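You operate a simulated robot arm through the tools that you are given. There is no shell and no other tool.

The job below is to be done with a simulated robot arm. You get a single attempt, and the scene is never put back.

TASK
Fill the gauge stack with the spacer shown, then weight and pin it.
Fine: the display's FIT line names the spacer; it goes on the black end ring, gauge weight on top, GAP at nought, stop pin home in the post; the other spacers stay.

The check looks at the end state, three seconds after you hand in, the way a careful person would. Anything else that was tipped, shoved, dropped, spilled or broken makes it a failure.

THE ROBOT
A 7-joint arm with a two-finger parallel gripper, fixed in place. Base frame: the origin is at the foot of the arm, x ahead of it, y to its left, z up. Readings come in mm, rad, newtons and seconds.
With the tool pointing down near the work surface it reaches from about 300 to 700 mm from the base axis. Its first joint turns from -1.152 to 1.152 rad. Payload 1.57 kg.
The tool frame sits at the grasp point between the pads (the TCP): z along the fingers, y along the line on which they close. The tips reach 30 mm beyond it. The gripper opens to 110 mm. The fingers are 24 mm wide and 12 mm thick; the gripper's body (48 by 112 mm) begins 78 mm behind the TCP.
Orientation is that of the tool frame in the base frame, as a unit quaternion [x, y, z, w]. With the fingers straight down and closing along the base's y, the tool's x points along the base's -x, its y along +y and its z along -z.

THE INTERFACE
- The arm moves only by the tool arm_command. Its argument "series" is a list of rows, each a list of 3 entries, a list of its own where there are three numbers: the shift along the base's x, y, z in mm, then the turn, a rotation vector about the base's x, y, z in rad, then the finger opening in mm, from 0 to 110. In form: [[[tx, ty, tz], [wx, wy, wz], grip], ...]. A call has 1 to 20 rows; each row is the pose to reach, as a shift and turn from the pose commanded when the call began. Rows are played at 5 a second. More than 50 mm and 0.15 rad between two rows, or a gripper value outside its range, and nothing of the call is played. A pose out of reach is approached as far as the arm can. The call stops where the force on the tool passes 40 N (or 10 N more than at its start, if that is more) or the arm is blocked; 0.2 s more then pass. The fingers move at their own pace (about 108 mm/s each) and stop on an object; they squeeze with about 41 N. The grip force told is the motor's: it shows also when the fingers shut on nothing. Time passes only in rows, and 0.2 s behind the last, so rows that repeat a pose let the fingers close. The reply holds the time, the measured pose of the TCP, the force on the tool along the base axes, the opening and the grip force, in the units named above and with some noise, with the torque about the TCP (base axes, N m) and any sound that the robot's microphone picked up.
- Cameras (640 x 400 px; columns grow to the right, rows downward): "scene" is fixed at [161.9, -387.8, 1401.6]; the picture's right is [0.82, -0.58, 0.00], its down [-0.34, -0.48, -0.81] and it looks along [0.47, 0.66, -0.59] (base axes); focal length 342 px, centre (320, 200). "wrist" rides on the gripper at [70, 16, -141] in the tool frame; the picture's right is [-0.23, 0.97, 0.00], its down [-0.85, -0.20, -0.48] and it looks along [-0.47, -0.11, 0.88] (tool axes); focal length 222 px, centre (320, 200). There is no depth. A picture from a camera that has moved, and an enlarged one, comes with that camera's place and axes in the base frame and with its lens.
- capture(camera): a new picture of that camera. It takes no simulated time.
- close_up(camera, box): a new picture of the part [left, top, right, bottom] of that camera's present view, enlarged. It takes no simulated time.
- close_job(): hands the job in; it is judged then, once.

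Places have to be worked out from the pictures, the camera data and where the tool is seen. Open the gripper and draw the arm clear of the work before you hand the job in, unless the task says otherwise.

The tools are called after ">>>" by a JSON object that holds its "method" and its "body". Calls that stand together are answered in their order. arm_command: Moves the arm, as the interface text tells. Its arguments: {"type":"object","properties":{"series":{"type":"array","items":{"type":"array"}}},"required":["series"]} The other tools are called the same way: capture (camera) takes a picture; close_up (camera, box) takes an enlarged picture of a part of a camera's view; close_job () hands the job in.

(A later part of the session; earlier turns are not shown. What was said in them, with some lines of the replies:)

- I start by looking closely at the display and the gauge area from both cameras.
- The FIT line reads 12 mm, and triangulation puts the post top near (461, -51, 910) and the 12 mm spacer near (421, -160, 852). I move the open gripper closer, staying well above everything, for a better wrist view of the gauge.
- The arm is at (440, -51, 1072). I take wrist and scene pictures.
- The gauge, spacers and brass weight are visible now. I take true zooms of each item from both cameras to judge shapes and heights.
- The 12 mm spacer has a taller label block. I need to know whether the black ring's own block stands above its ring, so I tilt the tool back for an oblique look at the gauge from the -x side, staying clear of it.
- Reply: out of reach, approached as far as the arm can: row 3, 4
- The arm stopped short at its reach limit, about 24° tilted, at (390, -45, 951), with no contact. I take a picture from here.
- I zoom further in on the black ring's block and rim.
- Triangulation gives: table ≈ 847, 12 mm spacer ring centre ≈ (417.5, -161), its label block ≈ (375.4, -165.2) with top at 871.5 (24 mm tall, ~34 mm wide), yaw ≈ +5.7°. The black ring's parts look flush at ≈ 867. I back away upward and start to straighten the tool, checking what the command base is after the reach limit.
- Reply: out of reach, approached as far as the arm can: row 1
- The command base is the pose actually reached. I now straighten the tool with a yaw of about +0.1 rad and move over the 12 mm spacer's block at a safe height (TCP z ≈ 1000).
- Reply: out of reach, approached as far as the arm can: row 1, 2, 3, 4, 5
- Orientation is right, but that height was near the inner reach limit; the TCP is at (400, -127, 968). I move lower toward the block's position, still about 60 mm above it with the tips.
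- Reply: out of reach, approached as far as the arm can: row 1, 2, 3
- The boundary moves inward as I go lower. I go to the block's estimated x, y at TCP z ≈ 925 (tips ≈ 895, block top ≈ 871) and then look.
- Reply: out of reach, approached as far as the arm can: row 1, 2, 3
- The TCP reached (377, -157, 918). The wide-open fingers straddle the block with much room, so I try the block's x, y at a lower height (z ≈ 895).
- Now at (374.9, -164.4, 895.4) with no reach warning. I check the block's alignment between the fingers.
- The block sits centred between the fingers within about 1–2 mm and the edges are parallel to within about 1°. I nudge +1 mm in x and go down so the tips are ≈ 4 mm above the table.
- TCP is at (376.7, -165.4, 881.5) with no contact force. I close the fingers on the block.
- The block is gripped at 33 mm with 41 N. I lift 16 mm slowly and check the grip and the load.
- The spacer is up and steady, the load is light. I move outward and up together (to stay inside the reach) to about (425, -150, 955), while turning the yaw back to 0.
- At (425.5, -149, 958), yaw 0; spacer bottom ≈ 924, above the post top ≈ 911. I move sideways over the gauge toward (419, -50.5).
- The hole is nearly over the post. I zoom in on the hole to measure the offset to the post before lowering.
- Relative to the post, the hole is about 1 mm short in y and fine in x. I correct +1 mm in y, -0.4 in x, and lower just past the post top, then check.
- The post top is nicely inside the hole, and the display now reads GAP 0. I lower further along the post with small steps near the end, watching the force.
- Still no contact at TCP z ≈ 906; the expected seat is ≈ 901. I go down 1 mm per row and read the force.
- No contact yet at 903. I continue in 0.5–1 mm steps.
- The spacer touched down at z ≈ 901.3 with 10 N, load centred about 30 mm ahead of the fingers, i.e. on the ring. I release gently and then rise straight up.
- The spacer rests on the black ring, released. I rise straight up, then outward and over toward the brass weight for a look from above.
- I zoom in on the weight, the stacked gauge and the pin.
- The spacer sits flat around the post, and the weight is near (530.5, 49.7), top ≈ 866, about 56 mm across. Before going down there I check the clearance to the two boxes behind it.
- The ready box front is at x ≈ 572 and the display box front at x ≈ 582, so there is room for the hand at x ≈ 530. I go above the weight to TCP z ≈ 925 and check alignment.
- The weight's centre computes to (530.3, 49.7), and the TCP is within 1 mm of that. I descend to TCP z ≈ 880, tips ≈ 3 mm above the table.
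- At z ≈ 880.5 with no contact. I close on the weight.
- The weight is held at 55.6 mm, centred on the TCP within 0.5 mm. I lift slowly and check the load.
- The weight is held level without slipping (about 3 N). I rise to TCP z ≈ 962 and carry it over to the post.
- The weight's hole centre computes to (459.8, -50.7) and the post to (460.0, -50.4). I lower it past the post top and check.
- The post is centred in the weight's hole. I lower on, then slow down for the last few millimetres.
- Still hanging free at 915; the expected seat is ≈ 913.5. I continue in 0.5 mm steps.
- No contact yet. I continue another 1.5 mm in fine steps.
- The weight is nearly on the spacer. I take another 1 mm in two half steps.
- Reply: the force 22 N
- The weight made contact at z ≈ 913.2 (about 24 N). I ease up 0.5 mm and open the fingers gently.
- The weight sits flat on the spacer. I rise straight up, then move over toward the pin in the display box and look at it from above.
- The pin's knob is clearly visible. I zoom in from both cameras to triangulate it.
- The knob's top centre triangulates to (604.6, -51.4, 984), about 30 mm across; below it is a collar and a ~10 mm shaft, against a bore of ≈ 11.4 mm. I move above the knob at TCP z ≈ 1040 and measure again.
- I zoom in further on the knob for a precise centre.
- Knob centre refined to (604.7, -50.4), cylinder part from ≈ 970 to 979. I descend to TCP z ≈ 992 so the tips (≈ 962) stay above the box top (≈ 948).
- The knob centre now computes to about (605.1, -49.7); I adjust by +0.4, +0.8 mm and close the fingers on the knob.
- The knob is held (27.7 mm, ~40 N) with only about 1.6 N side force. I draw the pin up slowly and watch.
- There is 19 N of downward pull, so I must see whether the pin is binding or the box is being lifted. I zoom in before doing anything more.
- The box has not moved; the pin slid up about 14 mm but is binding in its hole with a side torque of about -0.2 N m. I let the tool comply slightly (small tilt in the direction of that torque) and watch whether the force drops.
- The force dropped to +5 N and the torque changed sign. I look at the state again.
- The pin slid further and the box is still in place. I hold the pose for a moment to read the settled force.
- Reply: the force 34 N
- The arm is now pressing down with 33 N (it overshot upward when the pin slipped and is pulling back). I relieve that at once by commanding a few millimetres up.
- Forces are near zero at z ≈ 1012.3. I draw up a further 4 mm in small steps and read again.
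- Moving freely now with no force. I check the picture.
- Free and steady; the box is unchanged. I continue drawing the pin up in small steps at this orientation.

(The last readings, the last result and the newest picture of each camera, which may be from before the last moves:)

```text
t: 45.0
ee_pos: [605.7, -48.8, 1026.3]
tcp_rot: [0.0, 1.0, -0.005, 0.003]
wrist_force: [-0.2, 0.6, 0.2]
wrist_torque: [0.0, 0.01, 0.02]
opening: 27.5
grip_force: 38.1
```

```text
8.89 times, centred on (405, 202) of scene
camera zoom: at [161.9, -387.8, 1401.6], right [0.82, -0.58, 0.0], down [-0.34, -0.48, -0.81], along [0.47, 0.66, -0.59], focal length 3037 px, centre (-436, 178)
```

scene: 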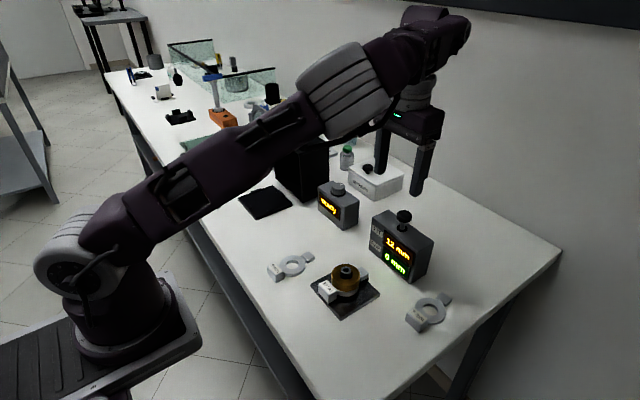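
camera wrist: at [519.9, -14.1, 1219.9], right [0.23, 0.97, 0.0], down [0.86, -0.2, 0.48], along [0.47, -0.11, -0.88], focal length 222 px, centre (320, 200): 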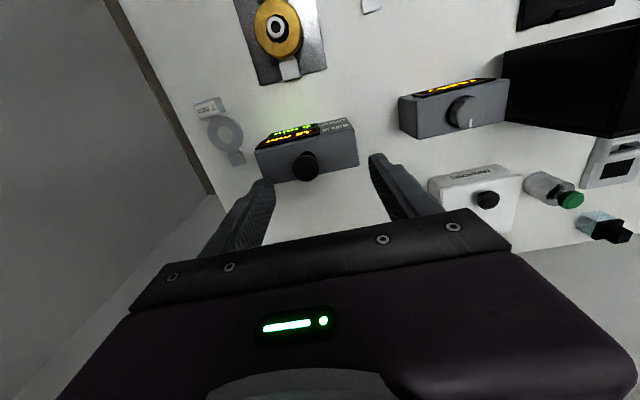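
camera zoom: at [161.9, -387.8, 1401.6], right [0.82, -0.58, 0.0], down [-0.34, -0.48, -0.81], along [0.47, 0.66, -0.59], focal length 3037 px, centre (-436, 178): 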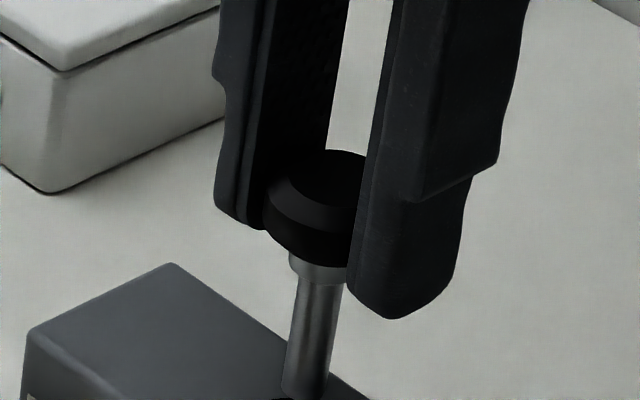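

The pin is out: its tip hangs just above the hole. I rise another 35 mm and turn the tool back to exactly vertical, then inspect how straight the pin hangs.

>>> {"method": "arm_command", "body": {"series": [[[0, 0, 8], [0, 0, 0], 0], [[0, 0, 18], [0.004, 0.002, 0], 0], [[0, 0, 28], [0.008, 0.004, 0], 0], [[0, 0, 35], [0.012, 0.005, 0], 0], [[0, 0, 35], [0.012, 0.005, 0], 0]]}}

>>> {"method": "close_up", "body": {"camera": "scene", "box": [375, 160, 435, 215]}}

>>> {"method": "close_up", "body": {"camera": "wrist", "box": [280, 130, 365, 215]}}

>>> {"method": "capture", "body": {"camera": "wrist"}}

```text
t: 46.2
ee_pos: [605.3, -48.8, 1060.5]
tcp_rot: [0.0, 1.0, 0.001, 0.001]
wrist_force: [-1.0, -1.0, -0.5]
wrist_torque: [0.0, -0.03, 0.01]
opening: 27.6
grip_force: 38.2
```

```text
7.27 times, centred on (405, 188) of scene
camera zoom: at [161.9, -387.8, 1401.6], right [0.82, -0.58, 0.0], down [-0.34, -0.48, -0.81], along [0.47, 0.66, -0.59], focal length 2484 px, centre (-298, 291)
```

zoom: 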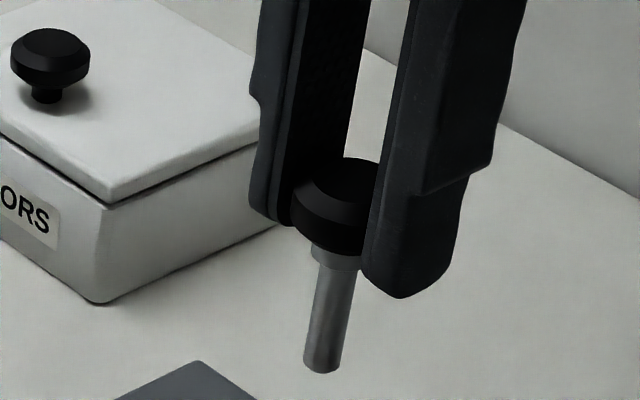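

```text
4.71 times, centred on (322, 172) of wrist
camera zoom: at [535.4, -33.3, 1201.0], right [0.23, 0.97, 0.0], down [0.86, -0.2, 0.48], along [0.47, -0.11, -0.88], focal length 1045 px, centre (308, 329)
```

zoom: 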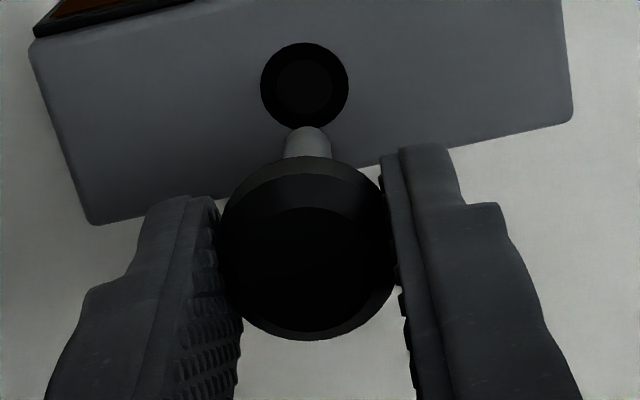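

```text
taken
camera wrist: at [535.4, -33.3, 1201.0], right [0.23, 0.97, 0.0], down [0.86, -0.2, 0.48], along [0.47, -0.11, -0.88], focal length 222 px, centre (320, 200)
```

wrist: 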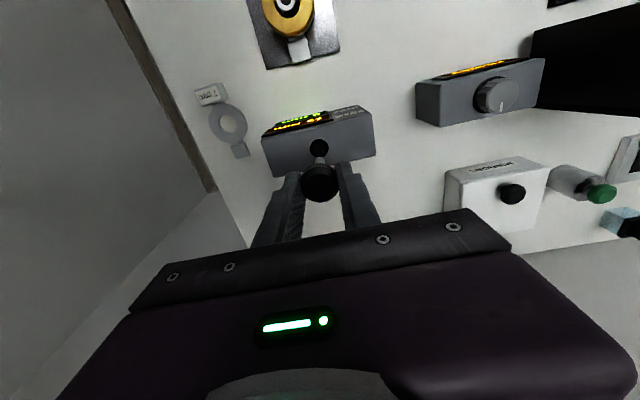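

The pin hangs nearly vertical, its tip ≈ 72 mm below the TCP with a small offset of about (+1, -0.6) mm. I carry it at height off the box, then down to about 20 mm above the post for alignment.

>>> {"method": "arm_command", "body": {"series": [[[-30, 0, 0], [0, 0, 0], 0], [[-65, -0.2, 0], [0, 0, 0], 0], [[-100, -0.4, -5], [0, 0, 0], 0], [[-125, -0.6, -25], [0, 0, 0], 0], [[-140, -0.7, -45], [0, 0, 0], 0], [[-146.4, -0.7, -55], [0, 0, 0], 0], [[-146.4, -0.7, -55], [0, 0, 0], 0]]}}

>>> {"method": "close_up", "body": {"camera": "scene", "box": [310, 220, 390, 290]}}

>>> {"method": "close_up", "body": {"camera": "wrist", "box": [280, 125, 365, 210]}}

```text
t: 47.8
ee_pos: [459.1, -51.5, 1005.2]
tcp_rot: [0.0, 1.0, 0.001, 0.0]
wrist_force: [0.7, 0.6, 0.0]
wrist_torque: [0.0, 0.02, -0.02]
opening: 27.6
grip_force: 38.2
```

```text
5.71 times, centred on (350, 255) of scene
camera zoom: at [161.9, -387.8, 1401.6], right [0.82, -0.58, 0.0], down [-0.34, -0.48, -0.81], along [0.47, 0.66, -0.59], focal length 1952 px, centre (149, -114)
```

zoom: 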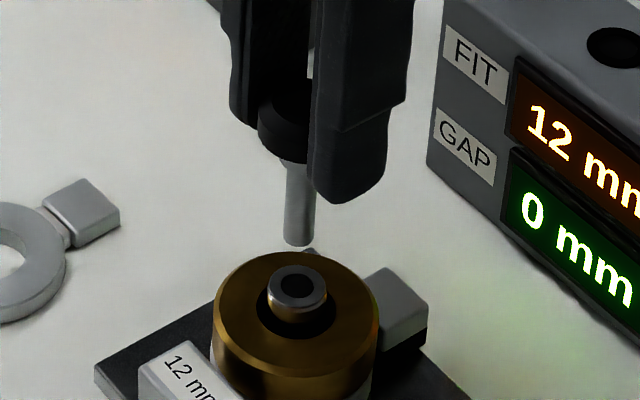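

```text
4.71 times, centred on (322, 168) of wrist
camera zoom: at [388.8, -34.4, 1145.8], right [0.23, 0.97, 0.0], down [0.85, -0.2, 0.48], along [0.47, -0.11, -0.88], focal length 1045 px, centre (308, 353)
```

zoom: 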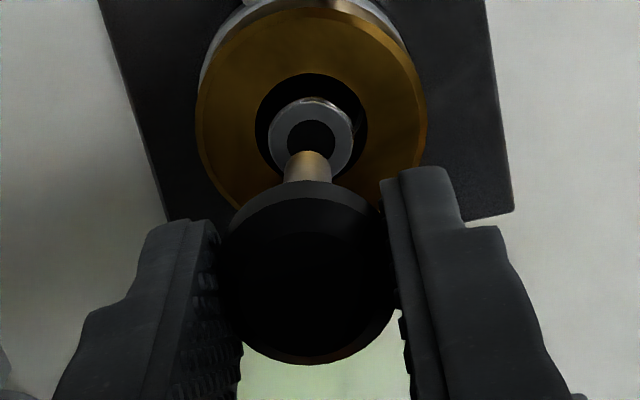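

I zoom in closely on the tip and the bore from both cameras.

>>> {"method": "close_up", "body": {"camera": "scene", "box": [325, 240, 365, 275]}}

>>> {"method": "close_up", "body": {"camera": "wrist", "box": [302, 140, 338, 170]}}

```text
11.43 times, centred on (345, 258) of scene
camera zoom: at [161.9, -387.8, 1401.6], right [0.82, -0.58, 0.0], down [-0.34, -0.48, -0.81], along [0.47, 0.66, -0.59], focal length 3904 px, centre (34, -457)
```

zoom: 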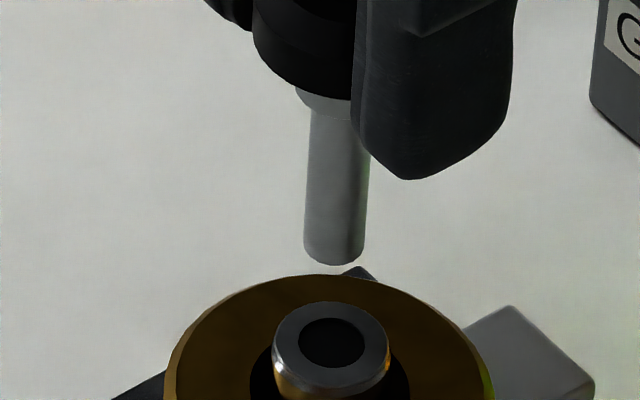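

```text
13.33 times, centred on (320, 155) of wrist
camera zoom: at [388.8, -34.4, 1145.8], right [0.23, 0.97, 0.0], down [0.85, -0.2, 0.48], along [0.47, -0.11, -0.88], focal length 2962 px, centre (320, 800)
```

zoom: 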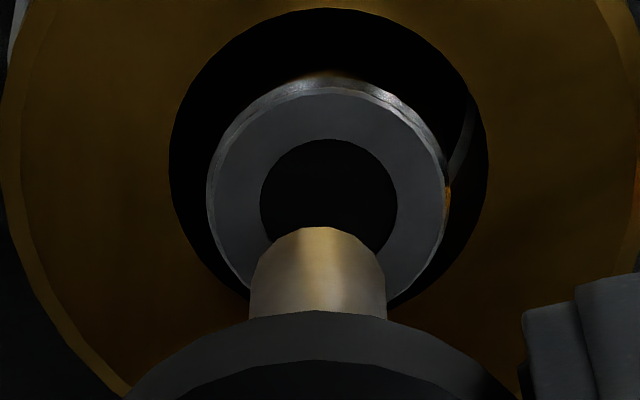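

Measured against each other: bore centre ≈ (460.1, -50.3), tip ≈ (458.8, -50.8). I shift by (+1.35, +0.5) and lower to a few millimetres above the post, then measure again.

>>> {"method": "arm_command", "body": {"series": [[[0.7, 0.25, -5], [0, 0, 0], 0], [[1.35, 0.5, -11], [0, 0, 0], 0], [[1.35, 0.5, -16], [0, 0, 0], 0], [[1.35, 0.5, -16], [0, 0, 0], 0], [[1.35, 0.5, -16], [0, 0, 0], 0]]}}

>>> {"method": "close_up", "body": {"camera": "scene", "box": [330, 250, 360, 276]}}

>>> {"method": "close_up", "body": {"camera": "wrist", "box": [302, 140, 338, 170]}}

```text
t: 49.0
ee_pos: [460.5, -48.9, 988.7]
tcp_rot: [0.0, 1.0, 0.0, 0.0]
wrist_force: [0.6, 0.2, 0.0]
wrist_torque: [0.0, 0.0, -0.02]
opening: 27.4
grip_force: 38.1
```

```text
15.38 times, centred on (345, 263) of scene
camera zoom: at [161.9, -387.8, 1401.6], right [0.82, -0.58, 0.0], down [-0.34, -0.48, -0.81], along [0.47, 0.66, -0.59], focal length 5256 px, centre (-65, -769)
```

zoom: 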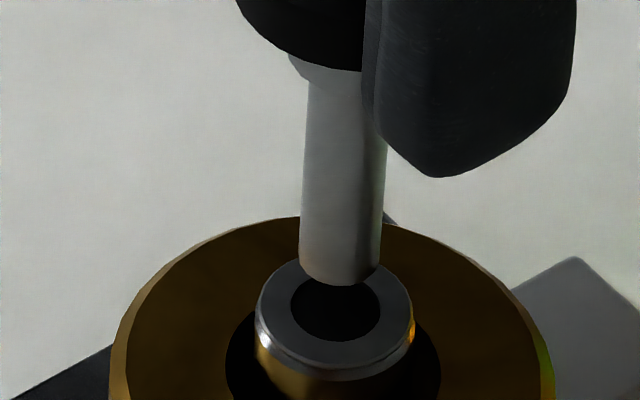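

```text
13.33 times, centred on (320, 155) of wrist
camera zoom: at [390.4, -33.8, 1130.0], right [0.23, 0.97, 0.0], down [0.86, -0.2, 0.48], along [0.47, -0.11, -0.88], focal length 2962 px, centre (320, 800)
```

zoom: 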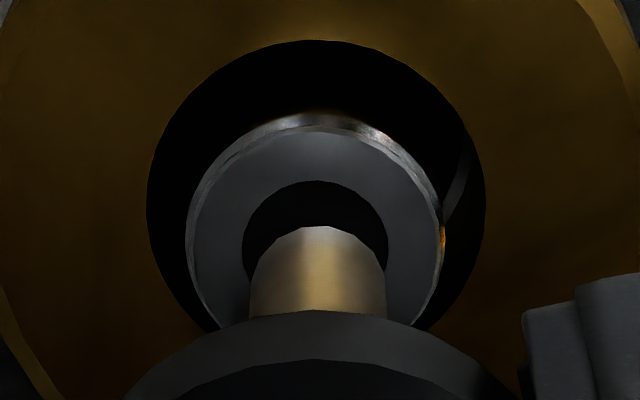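

The remaining offset is about (-0.35, -0.12) mm. I correct it and lower slowly so the tip enters the bore, with force reading.

>>> {"method": "arm_command", "body": {"series": [[[-0.35, -0.12, 0], [0, 0, 0], 0], [[-0.35, -0.12, -2], [0, 0, 0], 0], [[-0.35, -0.12, -4], [0, 0, 0], 0], [[-0.35, -0.12, -5.5], [0, 0, 0], 0], [[-0.35, -0.12, -7], [0, 0, 0], 0], [[-0.35, -0.12, -7], [0, 0, 0], 0]]}}

>>> {"method": "close_up", "body": {"camera": "scene", "box": [330, 250, 360, 276]}}

>>> {"method": "close_up", "body": {"camera": "wrist", "box": [302, 140, 338, 170]}}

```text
t: 50.4
ee_pos: [459.8, -49.2, 982.3]
tcp_rot: [0.0, 1.0, 0.001, 0.0]
wrist_force: [0.7, -0.6, 2.8]
wrist_torque: [-0.04, -0.14, 0.01]
opening: 27.7
grip_force: 37.6
```

```text
15.38 times, centred on (345, 263) of scene
camera zoom: at [161.9, -387.8, 1401.6], right [0.82, -0.58, 0.0], down [-0.34, -0.48, -0.81], along [0.47, 0.66, -0.59], focal length 5256 px, centre (-65, -769)
```

zoom: 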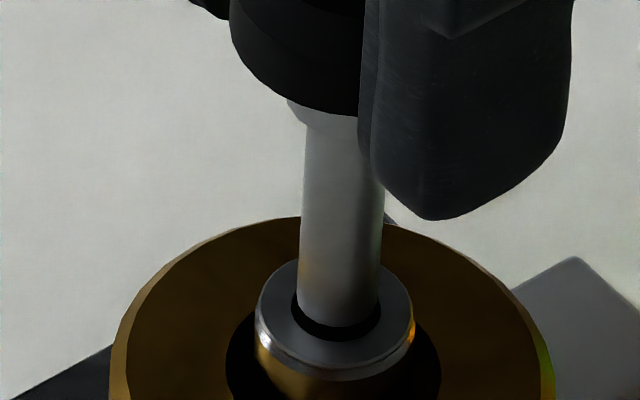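

```text
13.33 times, centred on (320, 155) of wrist
camera zoom: at [390.2, -33.8, 1123.0], right [0.23, 0.97, 0.0], down [0.85, -0.2, 0.48], along [0.47, -0.11, -0.88], focal length 2962 px, centre (320, 800)
```

zoom: 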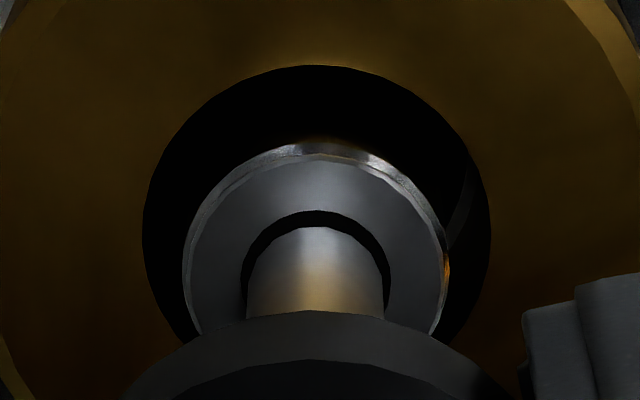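

The tip is at the mouth of the bore with light contact (2.8 N), apparently on the +x side. I shift -0.35 mm in x and lower a few millimetres more.

>>> {"method": "arm_command", "body": {"series": [[[-0.2, 0.05, 0], [0, 0, 0], 0], [[-0.35, 0.09, 0], [0, 0, 0], 0], [[-0.35, 0.09, -1], [0, 0, 0], 0], [[-0.35, 0.09, -2], [0, 0, 0], 0], [[-0.35, 0.09, -3], [0, 0, 0], 0], [[-0.35, 0.09, -3], [0, 0, 0], 0]]}}

>>> {"method": "close_up", "body": {"camera": "scene", "box": [330, 250, 360, 276]}}

>>> {"method": "close_up", "body": {"camera": "wrist", "box": [302, 140, 338, 170]}}

```text
t: 51.8
ee_pos: [460.3, -48.8, 978.6]
tcp_rot: [0.0, 1.0, 0.0, 0.0]
wrist_force: [6.4, -2.9, 1.7]
wrist_torque: [-0.15, -0.39, 0.01]
opening: 27.6
grip_force: 38.0
```

```text
15.38 times, centred on (345, 263) of scene
camera zoom: at [162.1, -387.9, 1401.6], right [0.82, -0.58, 0.0], down [-0.34, -0.48, -0.81], along [0.47, 0.66, -0.59], focal length 5256 px, centre (-65, -769)
```

zoom: 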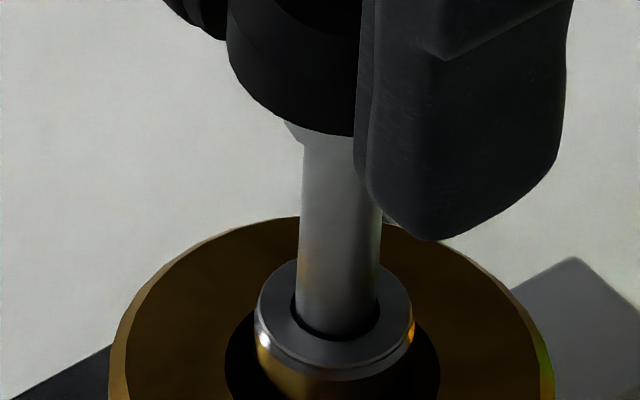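

```text
13.33 times, centred on (320, 155) of wrist
camera zoom: at [390.0, -33.7, 1119.7], right [0.23, 0.97, 0.0], down [0.85, -0.2, 0.48], along [0.47, -0.11, -0.88], focal length 2962 px, centre (320, 800)
```

zoom: 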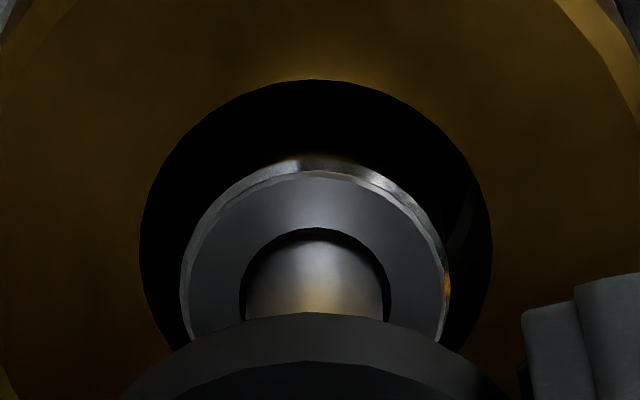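

The pin is in the bore about 3–4 mm; side forces (+6.4, -2.9) N show I went slightly too far in -x and +y. I shift back (+0.3, -0.15) and read.

>>> {"method": "arm_command", "body": {"series": [[[0.15, -0.08, 0], [0, 0, 0], 0], [[0.3, -0.15, 0], [0, 0, 0], 0], [[0.3, -0.15, 0], [0, 0, 0], 0]]}}

```text
t: 52.6
ee_pos: [459.4, -50.2, 980.7]
tcp_rot: [0.0, 1.0, 0.001, 0.0]
wrist_force: [2.7, -1.8, -2.2]
wrist_torque: [-0.11, -0.2, 0.0]
opening: 27.4
grip_force: 38.2
```

Side forces dropped to (2.7, -1.8) N. I move a little further (+0.2, -0.2) and lower 3 mm.

>>> {"method": "arm_command", "body": {"series": [[[0.2, -0.2, 0], [0, 0, 0], 0], [[0.2, -0.2, 0], [0, 0, 0], 0], [[0.2, -0.2, -1], [0, 0, 0], 0], [[0.2, -0.2, -2], [0, 0, 0], 0], [[0.2, -0.2, -3], [0, 0, 0], 0], [[0.2, -0.2, -3], [0, 0, 0], 0]]}}

```text
t: 54.0
ee_pos: [459.5, -49.7, 975.7]
tcp_rot: [0.0, 1.0, 0.001, -0.001]
wrist_force: [-4.5, 0.0, 1.1]
wrist_torque: [-0.16, 0.21, -0.01]
opening: 27.7
grip_force: 38.1
```

Now Fx is -4.5 N, so slightly too far in +x. I shift -0.13 mm and continue down 4 mm.

>>> {"method": "arm_command", "body": {"series": [[[-0.13, -0.03, 0], [0, 0, 0], 0], [[-0.13, -0.03, -1], [0, 0, 0], 0], [[-0.13, -0.03, -2], [0, 0, 0], 0], [[-0.13, -0.03, -3], [0, 0, 0], 0], [[-0.13, -0.03, -4], [0, 0, 0], 0], [[-0.13, -0.03, -4], [0, 0, 0], 0]]}}

```text
t: 55.4
ee_pos: [459.3, -50.5, 971.7]
tcp_rot: [0.0, 1.0, 0.001, 0.0]
wrist_force: [-2.2, 1.7, 3.6]
wrist_torque: [0.1, 0.14, -0.04]
opening: 27.7
grip_force: 37.9
```

Forces stay small (-2.2, 1.7, 3.6). I continue down 6 mm with a slight compliance of (-0.06, +0.05).

>>> {"method": "arm_command", "body": {"series": [[[-0.06, 0.05, -1], [0, 0, 0], 0], [[-0.06, 0.05, -2], [0, 0, 0], 0], [[-0.06, 0.05, -3], [0, 0, 0], 0], [[-0.06, 0.05, -4], [0, 0, 0], 0], [[-0.06, 0.05, -5], [0, 0, 0], 0], [[-0.06, 0.05, -6], [0, 0, 0], 0], [[-0.06, 0.05, -6], [0, 0, 0], 0]]}}

```text
t: 57.0
ee_pos: [460.3, -49.3, 965.7]
tcp_rot: [0.0, 1.0, 0.0, 0.0]
wrist_force: [-0.1, 0.0, 1.1]
wrist_torque: [0.06, -0.02, -0.02]
opening: 27.8
grip_force: 38.2
```

Very low forces now at z ≈ 965.7. I continue down 10 mm at 1.25 mm per row.

>>> {"method": "arm_command", "body": {"series": [[[0, 0, -1.25], [0, 0, 0], 0], [[0, 0, -2.5], [0, 0, 0], 0], [[0, 0, -3.75], [0, 0, 0], 0], [[0, 0, -5], [0, 0, 0], 0], [[0, 0, -6.25], [0, 0, 0], 0], [[0, 0, -7.5], [0, 0, 0], 0], [[0, 0, -8.75], [0, 0, 0], 0], [[0, 0, -10], [0, 0, 0], 0], [[0, 0, -10], [0, 0, 0], 0]]}}

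>>> {"method": "close_up", "body": {"camera": "scene", "box": [310, 225, 390, 300]}}

```text
t: 59.0
ee_pos: [460.2, -51.6, 956.8]
tcp_rot: [0.0, 1.0, 0.001, 0.0]
wrist_force: [2.3, -1.0, 31.3]
wrist_torque: [-0.15, -0.19, -0.02]
opening: 28.0
grip_force: 38.5
```

```text
5.33 times, centred on (350, 262) of scene
camera zoom: at [161.6, -387.8, 1401.7], right [0.82, -0.58, 0.0], down [-0.34, -0.48, -0.81], along [0.47, 0.66, -0.59], focal length 1822 px, centre (160, -133)
```

zoom: 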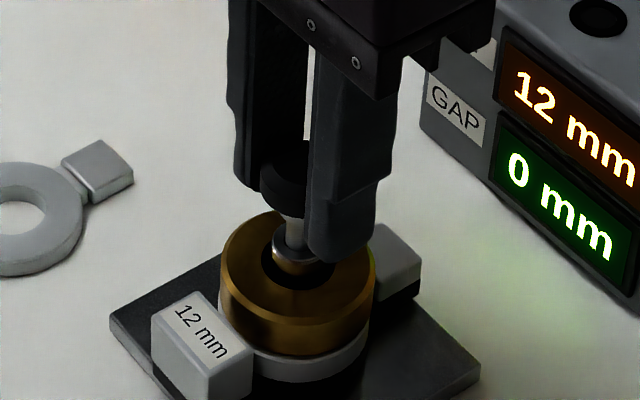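

There is now 31 N of resistance at z ≈ 957. I relieve the load by 1.5 mm and look closely at how far the pin is in.

>>> {"method": "arm_command", "body": {"series": [[[0, 0, 1], [0, 0, 0], 0], [[0, 0, 1.5], [0, 0, 0], 0], [[0, 0, 1.5], [0, 0, 0], 0]]}}

>>> {"method": "close_up", "body": {"camera": "scene", "box": [328, 243, 363, 275]}}

>>> {"method": "close_up", "body": {"camera": "wrist", "box": [295, 140, 345, 180]}}

```text
t: 59.8
ee_pos: [460.1, -50.8, 957.4]
tcp_rot: [0.0, 1.0, 0.001, 0.0]
wrist_force: [8.4, -0.6, 1.9]
wrist_torque: [-0.05, -0.56, -0.02]
opening: 28.3
grip_force: 38.3
```

```text
12.50 times, centred on (346, 259) of scene
camera zoom: at [162.1, -387.8, 1401.6], right [0.82, -0.58, 0.0], down [-0.34, -0.48, -0.81], along [0.47, 0.66, -0.59], focal length 4270 px, centre (1, -538)
```

zoom: 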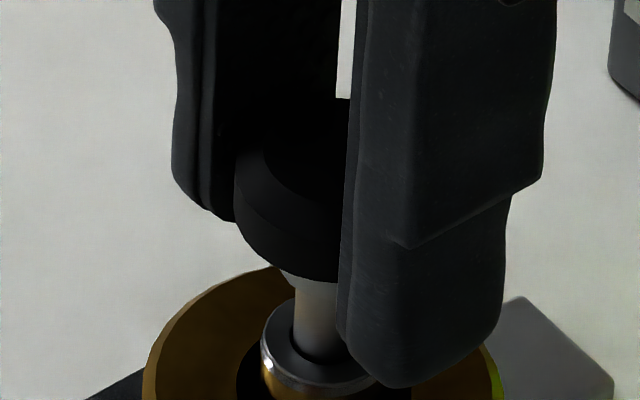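

```text
10.00 times, centred on (320, 160) of wrist
camera zoom: at [390.0, -33.9, 1098.3], right [0.23, 0.97, 0.0], down [0.85, -0.2, 0.48], along [0.47, -0.11, -0.88], focal length 2221 px, centre (320, 600)
```

zoom: 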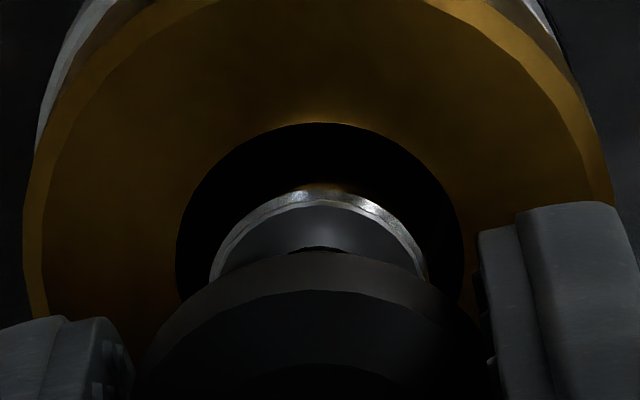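

The resistance acted straight up near the pin's axis, which suggests the tip reached the bore's floor, but the tip also leans on the -x wall (Fx 8.4 N). I shift +0.3 mm in x and press again to see whether the stop is at the same depth.

>>> {"method": "arm_command", "body": {"series": [[[0.15, 0, 0], [0, 0, 0], 0], [[0.3, 0, 0], [0, 0, 0], 0], [[0.3, 0, 0], [0, 0, 0], 0]]}}

```text
t: 60.6
ee_pos: [459.9, -50.1, 956.1]
tcp_rot: [0.0, 1.0, 0.001, 0.001]
wrist_force: [1.9, -1.4, 7.4]
wrist_torque: [-0.05, -0.16, 0.01]
opening: 28.4
grip_force: 38.0
```

Side force is down to 1.9 N. I press down slowly by 1.5 mm to find the stop again.

>>> {"method": "arm_command", "body": {"series": [[[0.07, -0.03, 0], [0, 0, 0], 0], [[0.07, -0.03, -0.5], [0, 0, 0], 0], [[0.07, -0.03, -1.0], [0, 0, 0], 0], [[0.07, -0.03, -1.5], [0, 0, 0], 0], [[0.07, -0.03, -1.5], [0, 0, 0], 0]]}}

```text
t: 61.8
ee_pos: [460.4, -50.6, 957.0]
tcp_rot: [0.0, 1.0, 0.001, -0.001]
wrist_force: [-1.6, 0.4, 13.1]
wrist_torque: [-0.07, 0.09, -0.02]
opening: 28.1
grip_force: 38.6
```

The stop is at the same height, but I must check whether the knob slid in the fingers. I take the same zooms again.

>>> {"method": "close_up", "body": {"camera": "scene", "box": [330, 240, 360, 276]}}

>>> {"method": "close_up", "body": {"camera": "scene", "box": [330, 256, 360, 276]}}

>>> {"method": "close_up", "body": {"camera": "wrist", "box": [280, 130, 365, 215]}}

```text
11.11 times, centred on (345, 258) of scene
camera zoom: at [161.7, -387.8, 1401.7], right [0.82, -0.58, 0.0], down [-0.34, -0.48, -0.81], along [0.47, 0.66, -0.59], focal length 3796 px, centre (42, -444)
```

zoom: 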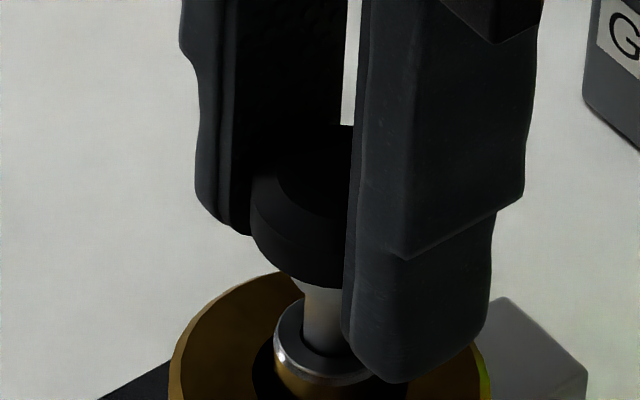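

```text
16.00 times, centred on (345, 266) of scene
camera zoom: at [161.7, -387.8, 1401.7], right [0.82, -0.58, 0.0], down [-0.34, -0.48, -0.81], along [0.47, 0.66, -0.59], focal length 5466 px, centre (-80, -856)
```

zoom: 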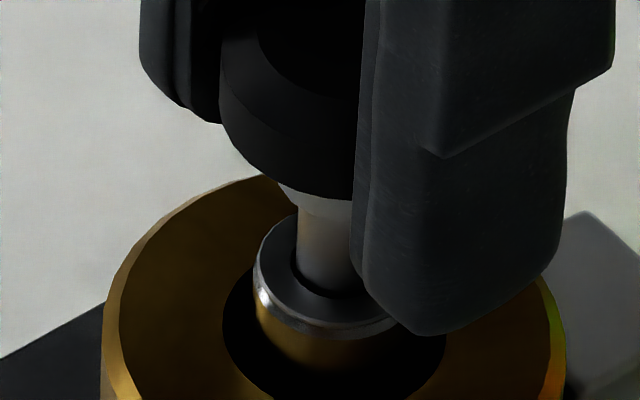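

```text
4.71 times, centred on (322, 172) of wrist
camera zoom: at [390.0, -33.9, 1097.1], right [0.23, 0.97, 0.0], down [0.86, -0.2, 0.48], along [0.47, -0.11, -0.88], focal length 1045 px, centre (308, 329)
```

zoom: 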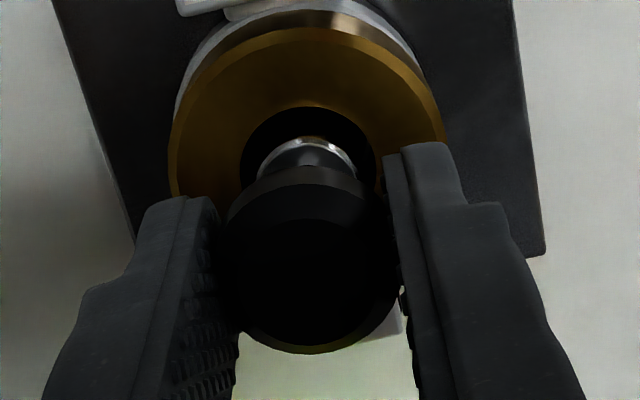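

The knob slid up about 5 mm in the fingers under the 31 N, so the pin itself stopped earlier. The gap under its collar is ≈ 17 mm, matching the ≈ 16.3 mm it had when seated in the holder, so its depth (~21.5 mm) is the same as in the holder. I open the fingers gently and see whether the pin settles.

>>> {"method": "arm_command", "body": {"series": [[[0, 0, 0.8], [0, 0, 0], 0], [[0, 0, 0.8], [0, 0, 0], 30], [[0, 0, 0.8], [0, 0, 0], 36], [[0, 0, 0.8], [0, 0, 0], 44], [[0, 0, 0.8], [0, 0, 0], 44]]}}

>>> {"method": "close_up", "body": {"camera": "scene", "box": [330, 250, 360, 276]}}

>>> {"method": "close_up", "body": {"camera": "wrist", "box": [280, 130, 365, 215]}}

```text
t: 63.0
ee_pos: [461.3, -50.2, 957.0]
tcp_rot: [0.001, 1.0, 0.0, 0.0]
wrist_force: [-0.6, -0.6, 0.9]
wrist_torque: [0.03, 0.03, -0.01]
opening: 44.0
grip_force: 0.2
```

```text
15.38 times, centred on (345, 263) of scene
camera zoom: at [161.9, -387.8, 1401.6], right [0.82, -0.58, 0.0], down [-0.34, -0.48, -0.81], along [0.47, 0.66, -0.59], focal length 5256 px, centre (-65, -769)
```

zoom: 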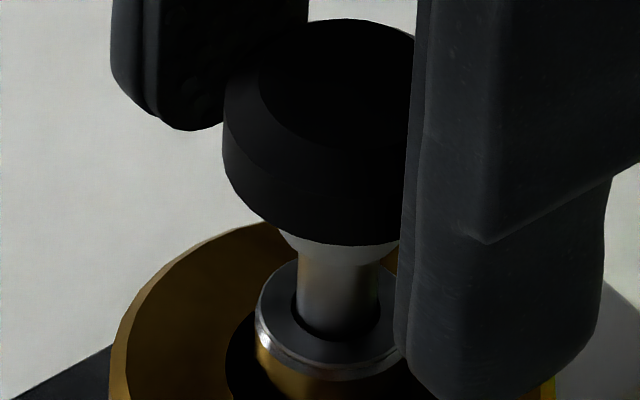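

```text
4.71 times, centred on (322, 172) of wrist
camera zoom: at [390.4, -34.0, 1097.7], right [0.23, 0.97, 0.0], down [0.86, -0.2, 0.48], along [0.47, -0.11, -0.88], focal length 1045 px, centre (308, 329)
```

zoom: 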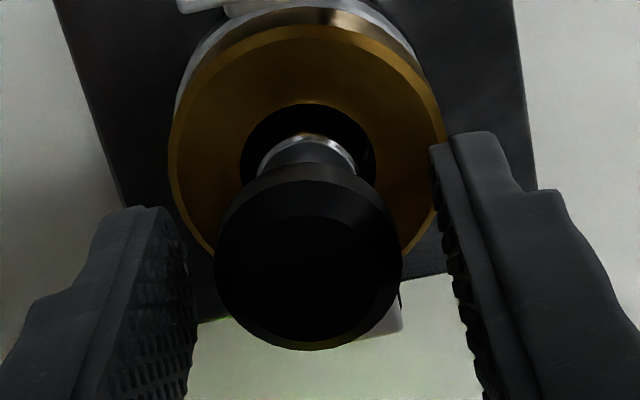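

After release the gap under the collar is ≈ 16.2 mm, the same as it was in the holder, and the pin stands straight: it is on the bore's floor. I open wider and rise straight up, clear of the knob.

>>> {"method": "arm_command", "body": {"series": [[[0, 0, 0], [0, 0, 0], 56], [[0, 0, 0], [0, 0, 0], 64], [[0, 0, 10], [0, 0, 0], 64], [[0, 0, 25], [0, 0, 0], 64], [[0, 0, 50], [0, 0, 0], 64], [[0, 0, 80], [0, 0, 0], 64], [[0, 0, 90], [0, 0, 0], 64]]}}

>>> {"method": "close_up", "body": {"camera": "scene", "box": [310, 235, 390, 320]}}

>>> {"method": "close_up", "body": {"camera": "scene", "box": [330, 245, 365, 280]}}

>>> {"method": "close_up", "body": {"camera": "wrist", "box": [250, 90, 390, 200]}}

```text
t: 64.6
ee_pos: [460.3, -50.9, 1047.2]
tcp_rot: [0.0, 1.0, 0.001, 0.001]
wrist_force: [-0.7, -0.6, -0.1]
wrist_torque: [-0.01, -0.03, 0.0]
opening: 64.0
grip_force: 0.1
```

```text
4.71 times, centred on (350, 278) of scene
camera zoom: at [161.9, -387.8, 1401.6], right [0.82, -0.58, 0.0], down [-0.34, -0.48, -0.81], along [0.47, 0.66, -0.59], focal length 1608 px, centre (179, -165)
```

zoom: 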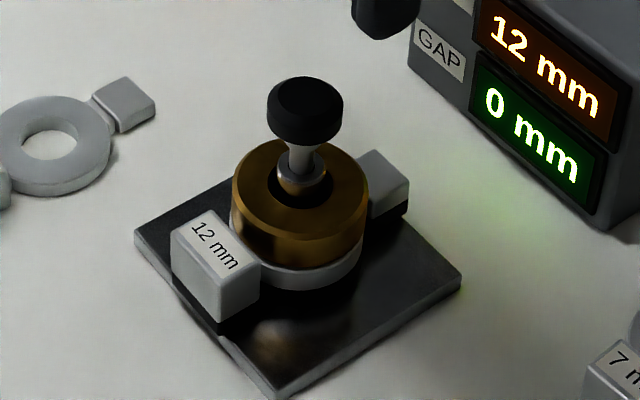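

```text
11.43 times, centred on (348, 262) of scene
camera zoom: at [161.9, -387.8, 1401.6], right [0.82, -0.58, 0.0], down [-0.34, -0.48, -0.81], along [0.47, 0.66, -0.59], focal length 3904 px, centre (6, -514)
```

zoom: 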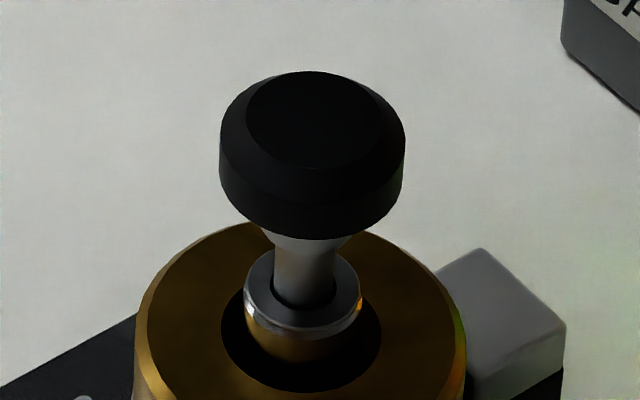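

```text
3.64 times, centred on (320, 145) of wrist
camera zoom: at [390.4, -34.5, 1187.8], right [0.23, 0.97, 0.0], down [0.86, -0.2, 0.48], along [0.47, -0.11, -0.88], focal length 808 px, centre (320, 400)
```

zoom: 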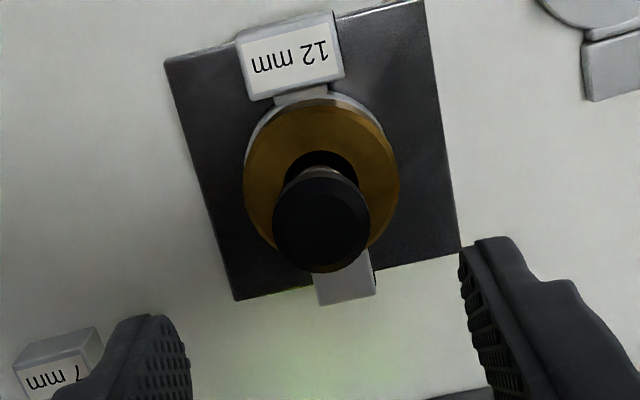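

The stack looks right: spacer, weight, pin upright, GAP 0. As a last seating check I will press very lightly on the knob's top with closed fingers; its top is at ≈ 949, so contact is expected at TCP ≈ 979.

>>> {"method": "arm_command", "body": {"series": [[[0, 0, 0], [0, 0, 0], 40], [[0, 0, 0], [0, 0, 0], 0], [[0, 0, -15], [0, 0, 0], 0], [[0, 0, -35], [0, 0, 0], 0], [[0, 0, -50], [0, 0, 0], 0], [[0, 0, -60], [0, 0, 0], 0], [[0, 0, -64], [0, 0, 0], 0], [[0, 0, -64], [0, 0, 0], 0]]}}

>>> {"method": "close_up", "body": {"camera": "scene", "box": [320, 225, 370, 275]}}

```text
t: 66.4
ee_pos: [460.2, -51.9, 982.1]
tcp_rot: [-0.001, 1.0, 0.001, 0.0]
wrist_force: [-0.8, -1.2, 0.3]
wrist_torque: [0.01, 0.01, 0.01]
opening: 0.0
grip_force: 20.9
```

```text
8.00 times, centred on (345, 250) of scene
camera zoom: at [161.9, -387.8, 1401.6], right [0.82, -0.58, 0.0], down [-0.34, -0.48, -0.81], along [0.47, 0.66, -0.59], focal length 2733 px, centre (120, -200)
```

zoom: 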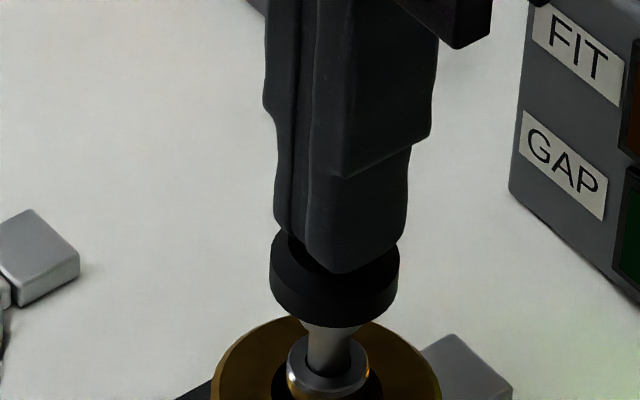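

The closed tips are a few millimetres above the knob's centre. I lower in 0.7 mm steps and read the force.

>>> {"method": "arm_command", "body": {"series": [[[0, 0, -0.7], [0, 0, 0], 0], [[0, 0, -1.4], [0, 0, 0], 0], [[0, 0, -2.1], [0, 0, 0], 0], [[0, 0, -2.8], [0, 0, 0], 0], [[0, 0, -2.8], [0, 0, 0], 0]]}}

```text
t: 67.4
ee_pos: [460.4, -51.3, 982.2]
tcp_rot: [0.0, 1.0, 0.0, 0.002]
wrist_force: [-2.8, -3.7, 13.6]
wrist_torque: [-0.1, 0.15, 0.01]
opening: 0.3
grip_force: 21.3
stopped in row 5: the force on the tool passed its limit at 43 N (the readings are from after the stop); the commanded pose is now the measured one
```

The knob did not yield even at about 40 N, so the pin is firmly on the floor of its bore. I rise off it at once and inspect.

>>> {"method": "arm_command", "body": {"series": [[[0, 0, 3], [0, 0, 0], 0], [[0, 0, 10], [0, 0, 0], 0], [[0, 0, 30], [0, 0, 0], 0], [[0, 0, 65], [0, 0, 0], 20], [[10, 0, 95], [0, 0, 0], 60], [[10, 0, 95], [0, 0, 0], 80]]}}

>>> {"method": "close_up", "body": {"camera": "scene", "box": [330, 245, 365, 280]}}

>>> {"method": "close_up", "body": {"camera": "wrist", "box": [220, 60, 400, 200]}}

>>> {"method": "capture", "body": {"camera": "scene"}}

```text
t: 68.8
ee_pos: [470.5, -49.8, 1074.6]
tcp_rot: [0.0, 1.0, 0.001, 0.002]
wrist_force: [0.3, -0.6, 0.4]
wrist_torque: [-0.01, 0.0, 0.0]
opening: 80.1
grip_force: 0.1
```

```text
11.43 times, centred on (348, 262) of scene
camera zoom: at [161.9, -387.8, 1401.6], right [0.82, -0.58, 0.0], down [-0.34, -0.48, -0.81], along [0.47, 0.66, -0.59], focal length 3904 px, centre (6, -514)
```

zoom: 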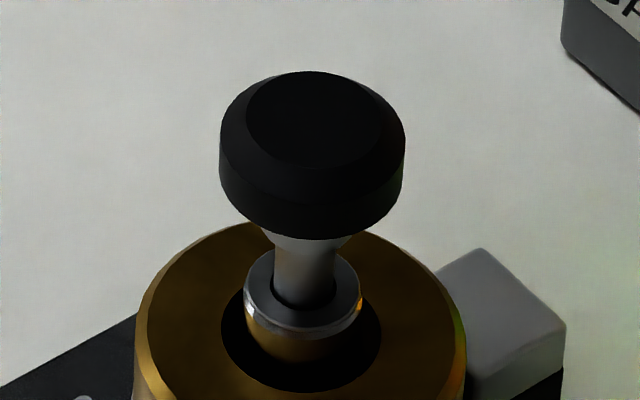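

```text
2.86 times, centred on (310, 130) of wrist
camera zoom: at [400.2, -33.1, 1216.1], right [0.23, 0.97, 0.0], down [0.85, -0.2, 0.48], along [0.47, -0.11, -0.88], focal length 635 px, centre (349, 400)
```

zoom: 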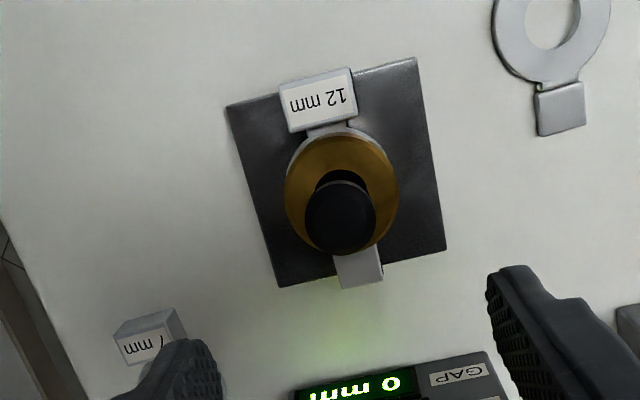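

```text
taken
```

scene: 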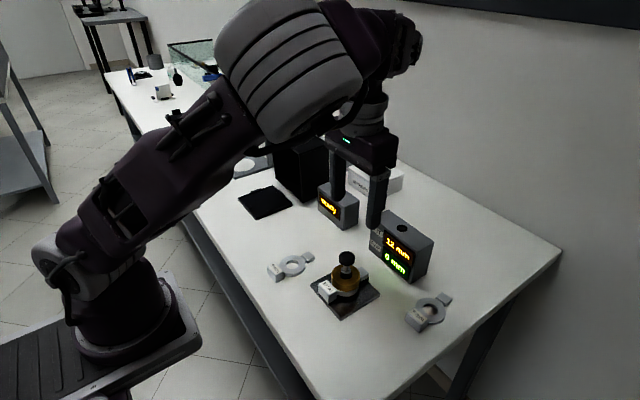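

The push changed nothing: the pin, weight and spacer are exactly as before. I draw the arm well clear, up and back toward its starting pose, with the gripper open.

>>> {"method": "arm_command", "body": {"series": [[[0, 0, 30], [0, 0, 0], 100], [[0, 0, 65], [0, 0, 0], 109], [[-10, -10, 100], [0, 0, 0], 109], [[-35, -30, 130], [0, 0, 0], 109], [[-65, -50, 145], [0, 0, 0], 109], [[-95, -70, 147], [0, 0, 0], 109], [[-120, -90, 147], [0, 0, 0], 109], [[-130, -98, 147], [0, 0, 0], 109], [[-130, -98, 147], [0, 0, 0], 109]]}}

>>> {"method": "capture", "body": {"camera": "scene"}}

>>> {"method": "close_up", "body": {"camera": "scene", "box": [250, 220, 480, 380]}}

>>> {"method": "capture", "body": {"camera": "wrist"}}

```text
t: 70.8
ee_pos: [412.0, -83.9, 1210.2]
tcp_rot: [0.0, 1.0, 0.0, 0.001]
wrist_force: [0.1, 0.3, 0.5]
wrist_torque: [0.0, 0.01, 0.01]
opening: 109.0
grip_force: 0.1
out of reach, approached as far as the arm can: row 5, 6, 7, 8, 9
```

```text
taken
```

scene: 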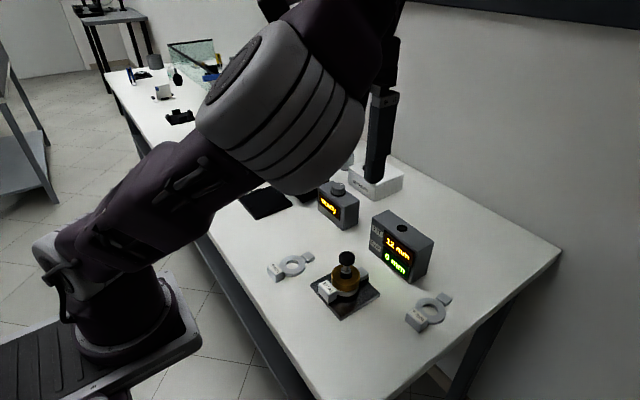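

```text
2.50 times, centred on (365, 300) of scene
camera zoom: at [161.9, -387.8, 1401.6], right [0.82, -0.58, 0.0], down [-0.34, -0.48, -0.81], along [0.47, 0.66, -0.59], focal length 854 px, centre (208, -50)
```

zoom: 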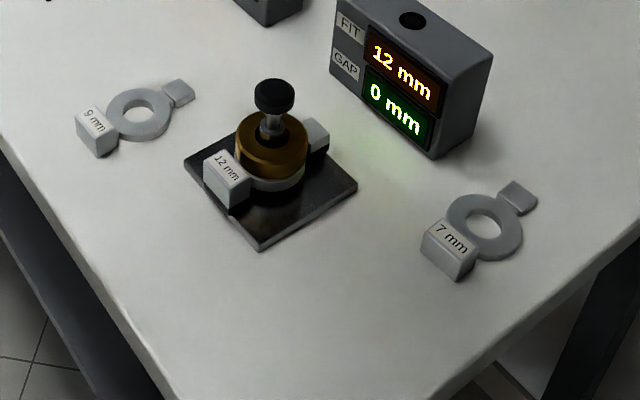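

```text
taken
camera wrist: at [340.9, -67.5, 1351.4], right [0.23, 0.97, 0.0], down [0.85, -0.2, 0.48], along [0.47, -0.11, -0.88], focal length 222 px, centre (320, 200)
```

wrist: 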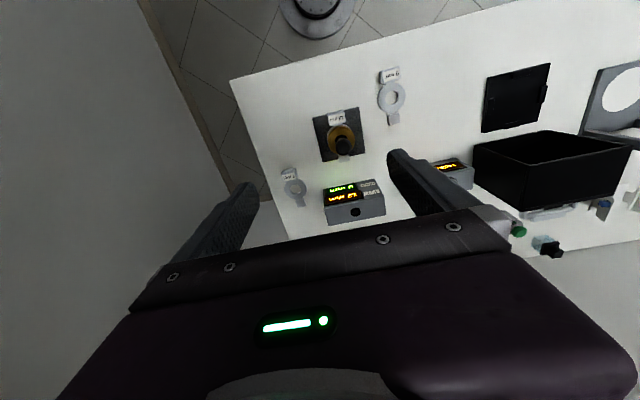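

The final view shows the 12 mm spacer on the black ring with the weight on top. The pin stands upright in the post, GAP reads 0 mm, and the 9 mm and 7 mm spacers and the boxes are where they were. The gripper is open and well above the work, so I hand in the job.

>>> {"method": "close_job", "body": {}}

```text
The job is handed in.
```

I finished the job and handed it in. The last pictures showed everything in place, but I haven't seen the check's verdict.

- **Spacer:** the FIT line named 12 mm. That spacer now lies flat on the black end ring, lined up with it.
- **Weight and gap:** the brass gauge weight sits on the spacer around the post. The GAP line reads 0 mm.
- **Pin:** the stop pin stands upright in the post. It sits about as deep as it did in its holder and did not move when I pressed on it with about 40 N.
- **Surroundings:** the 7 mm and 9 mm spacers and both boxes look unmoved. The gripper is open and well clear of the work.

The pin bound twice. It jammed briefly coming out of the holder, with forces of about 20 to 30 N. Later, as the pin reached the bottom of the bore, its knob slid about 5 mm in the fingers. The pictures show no damage or shifted parts from either.
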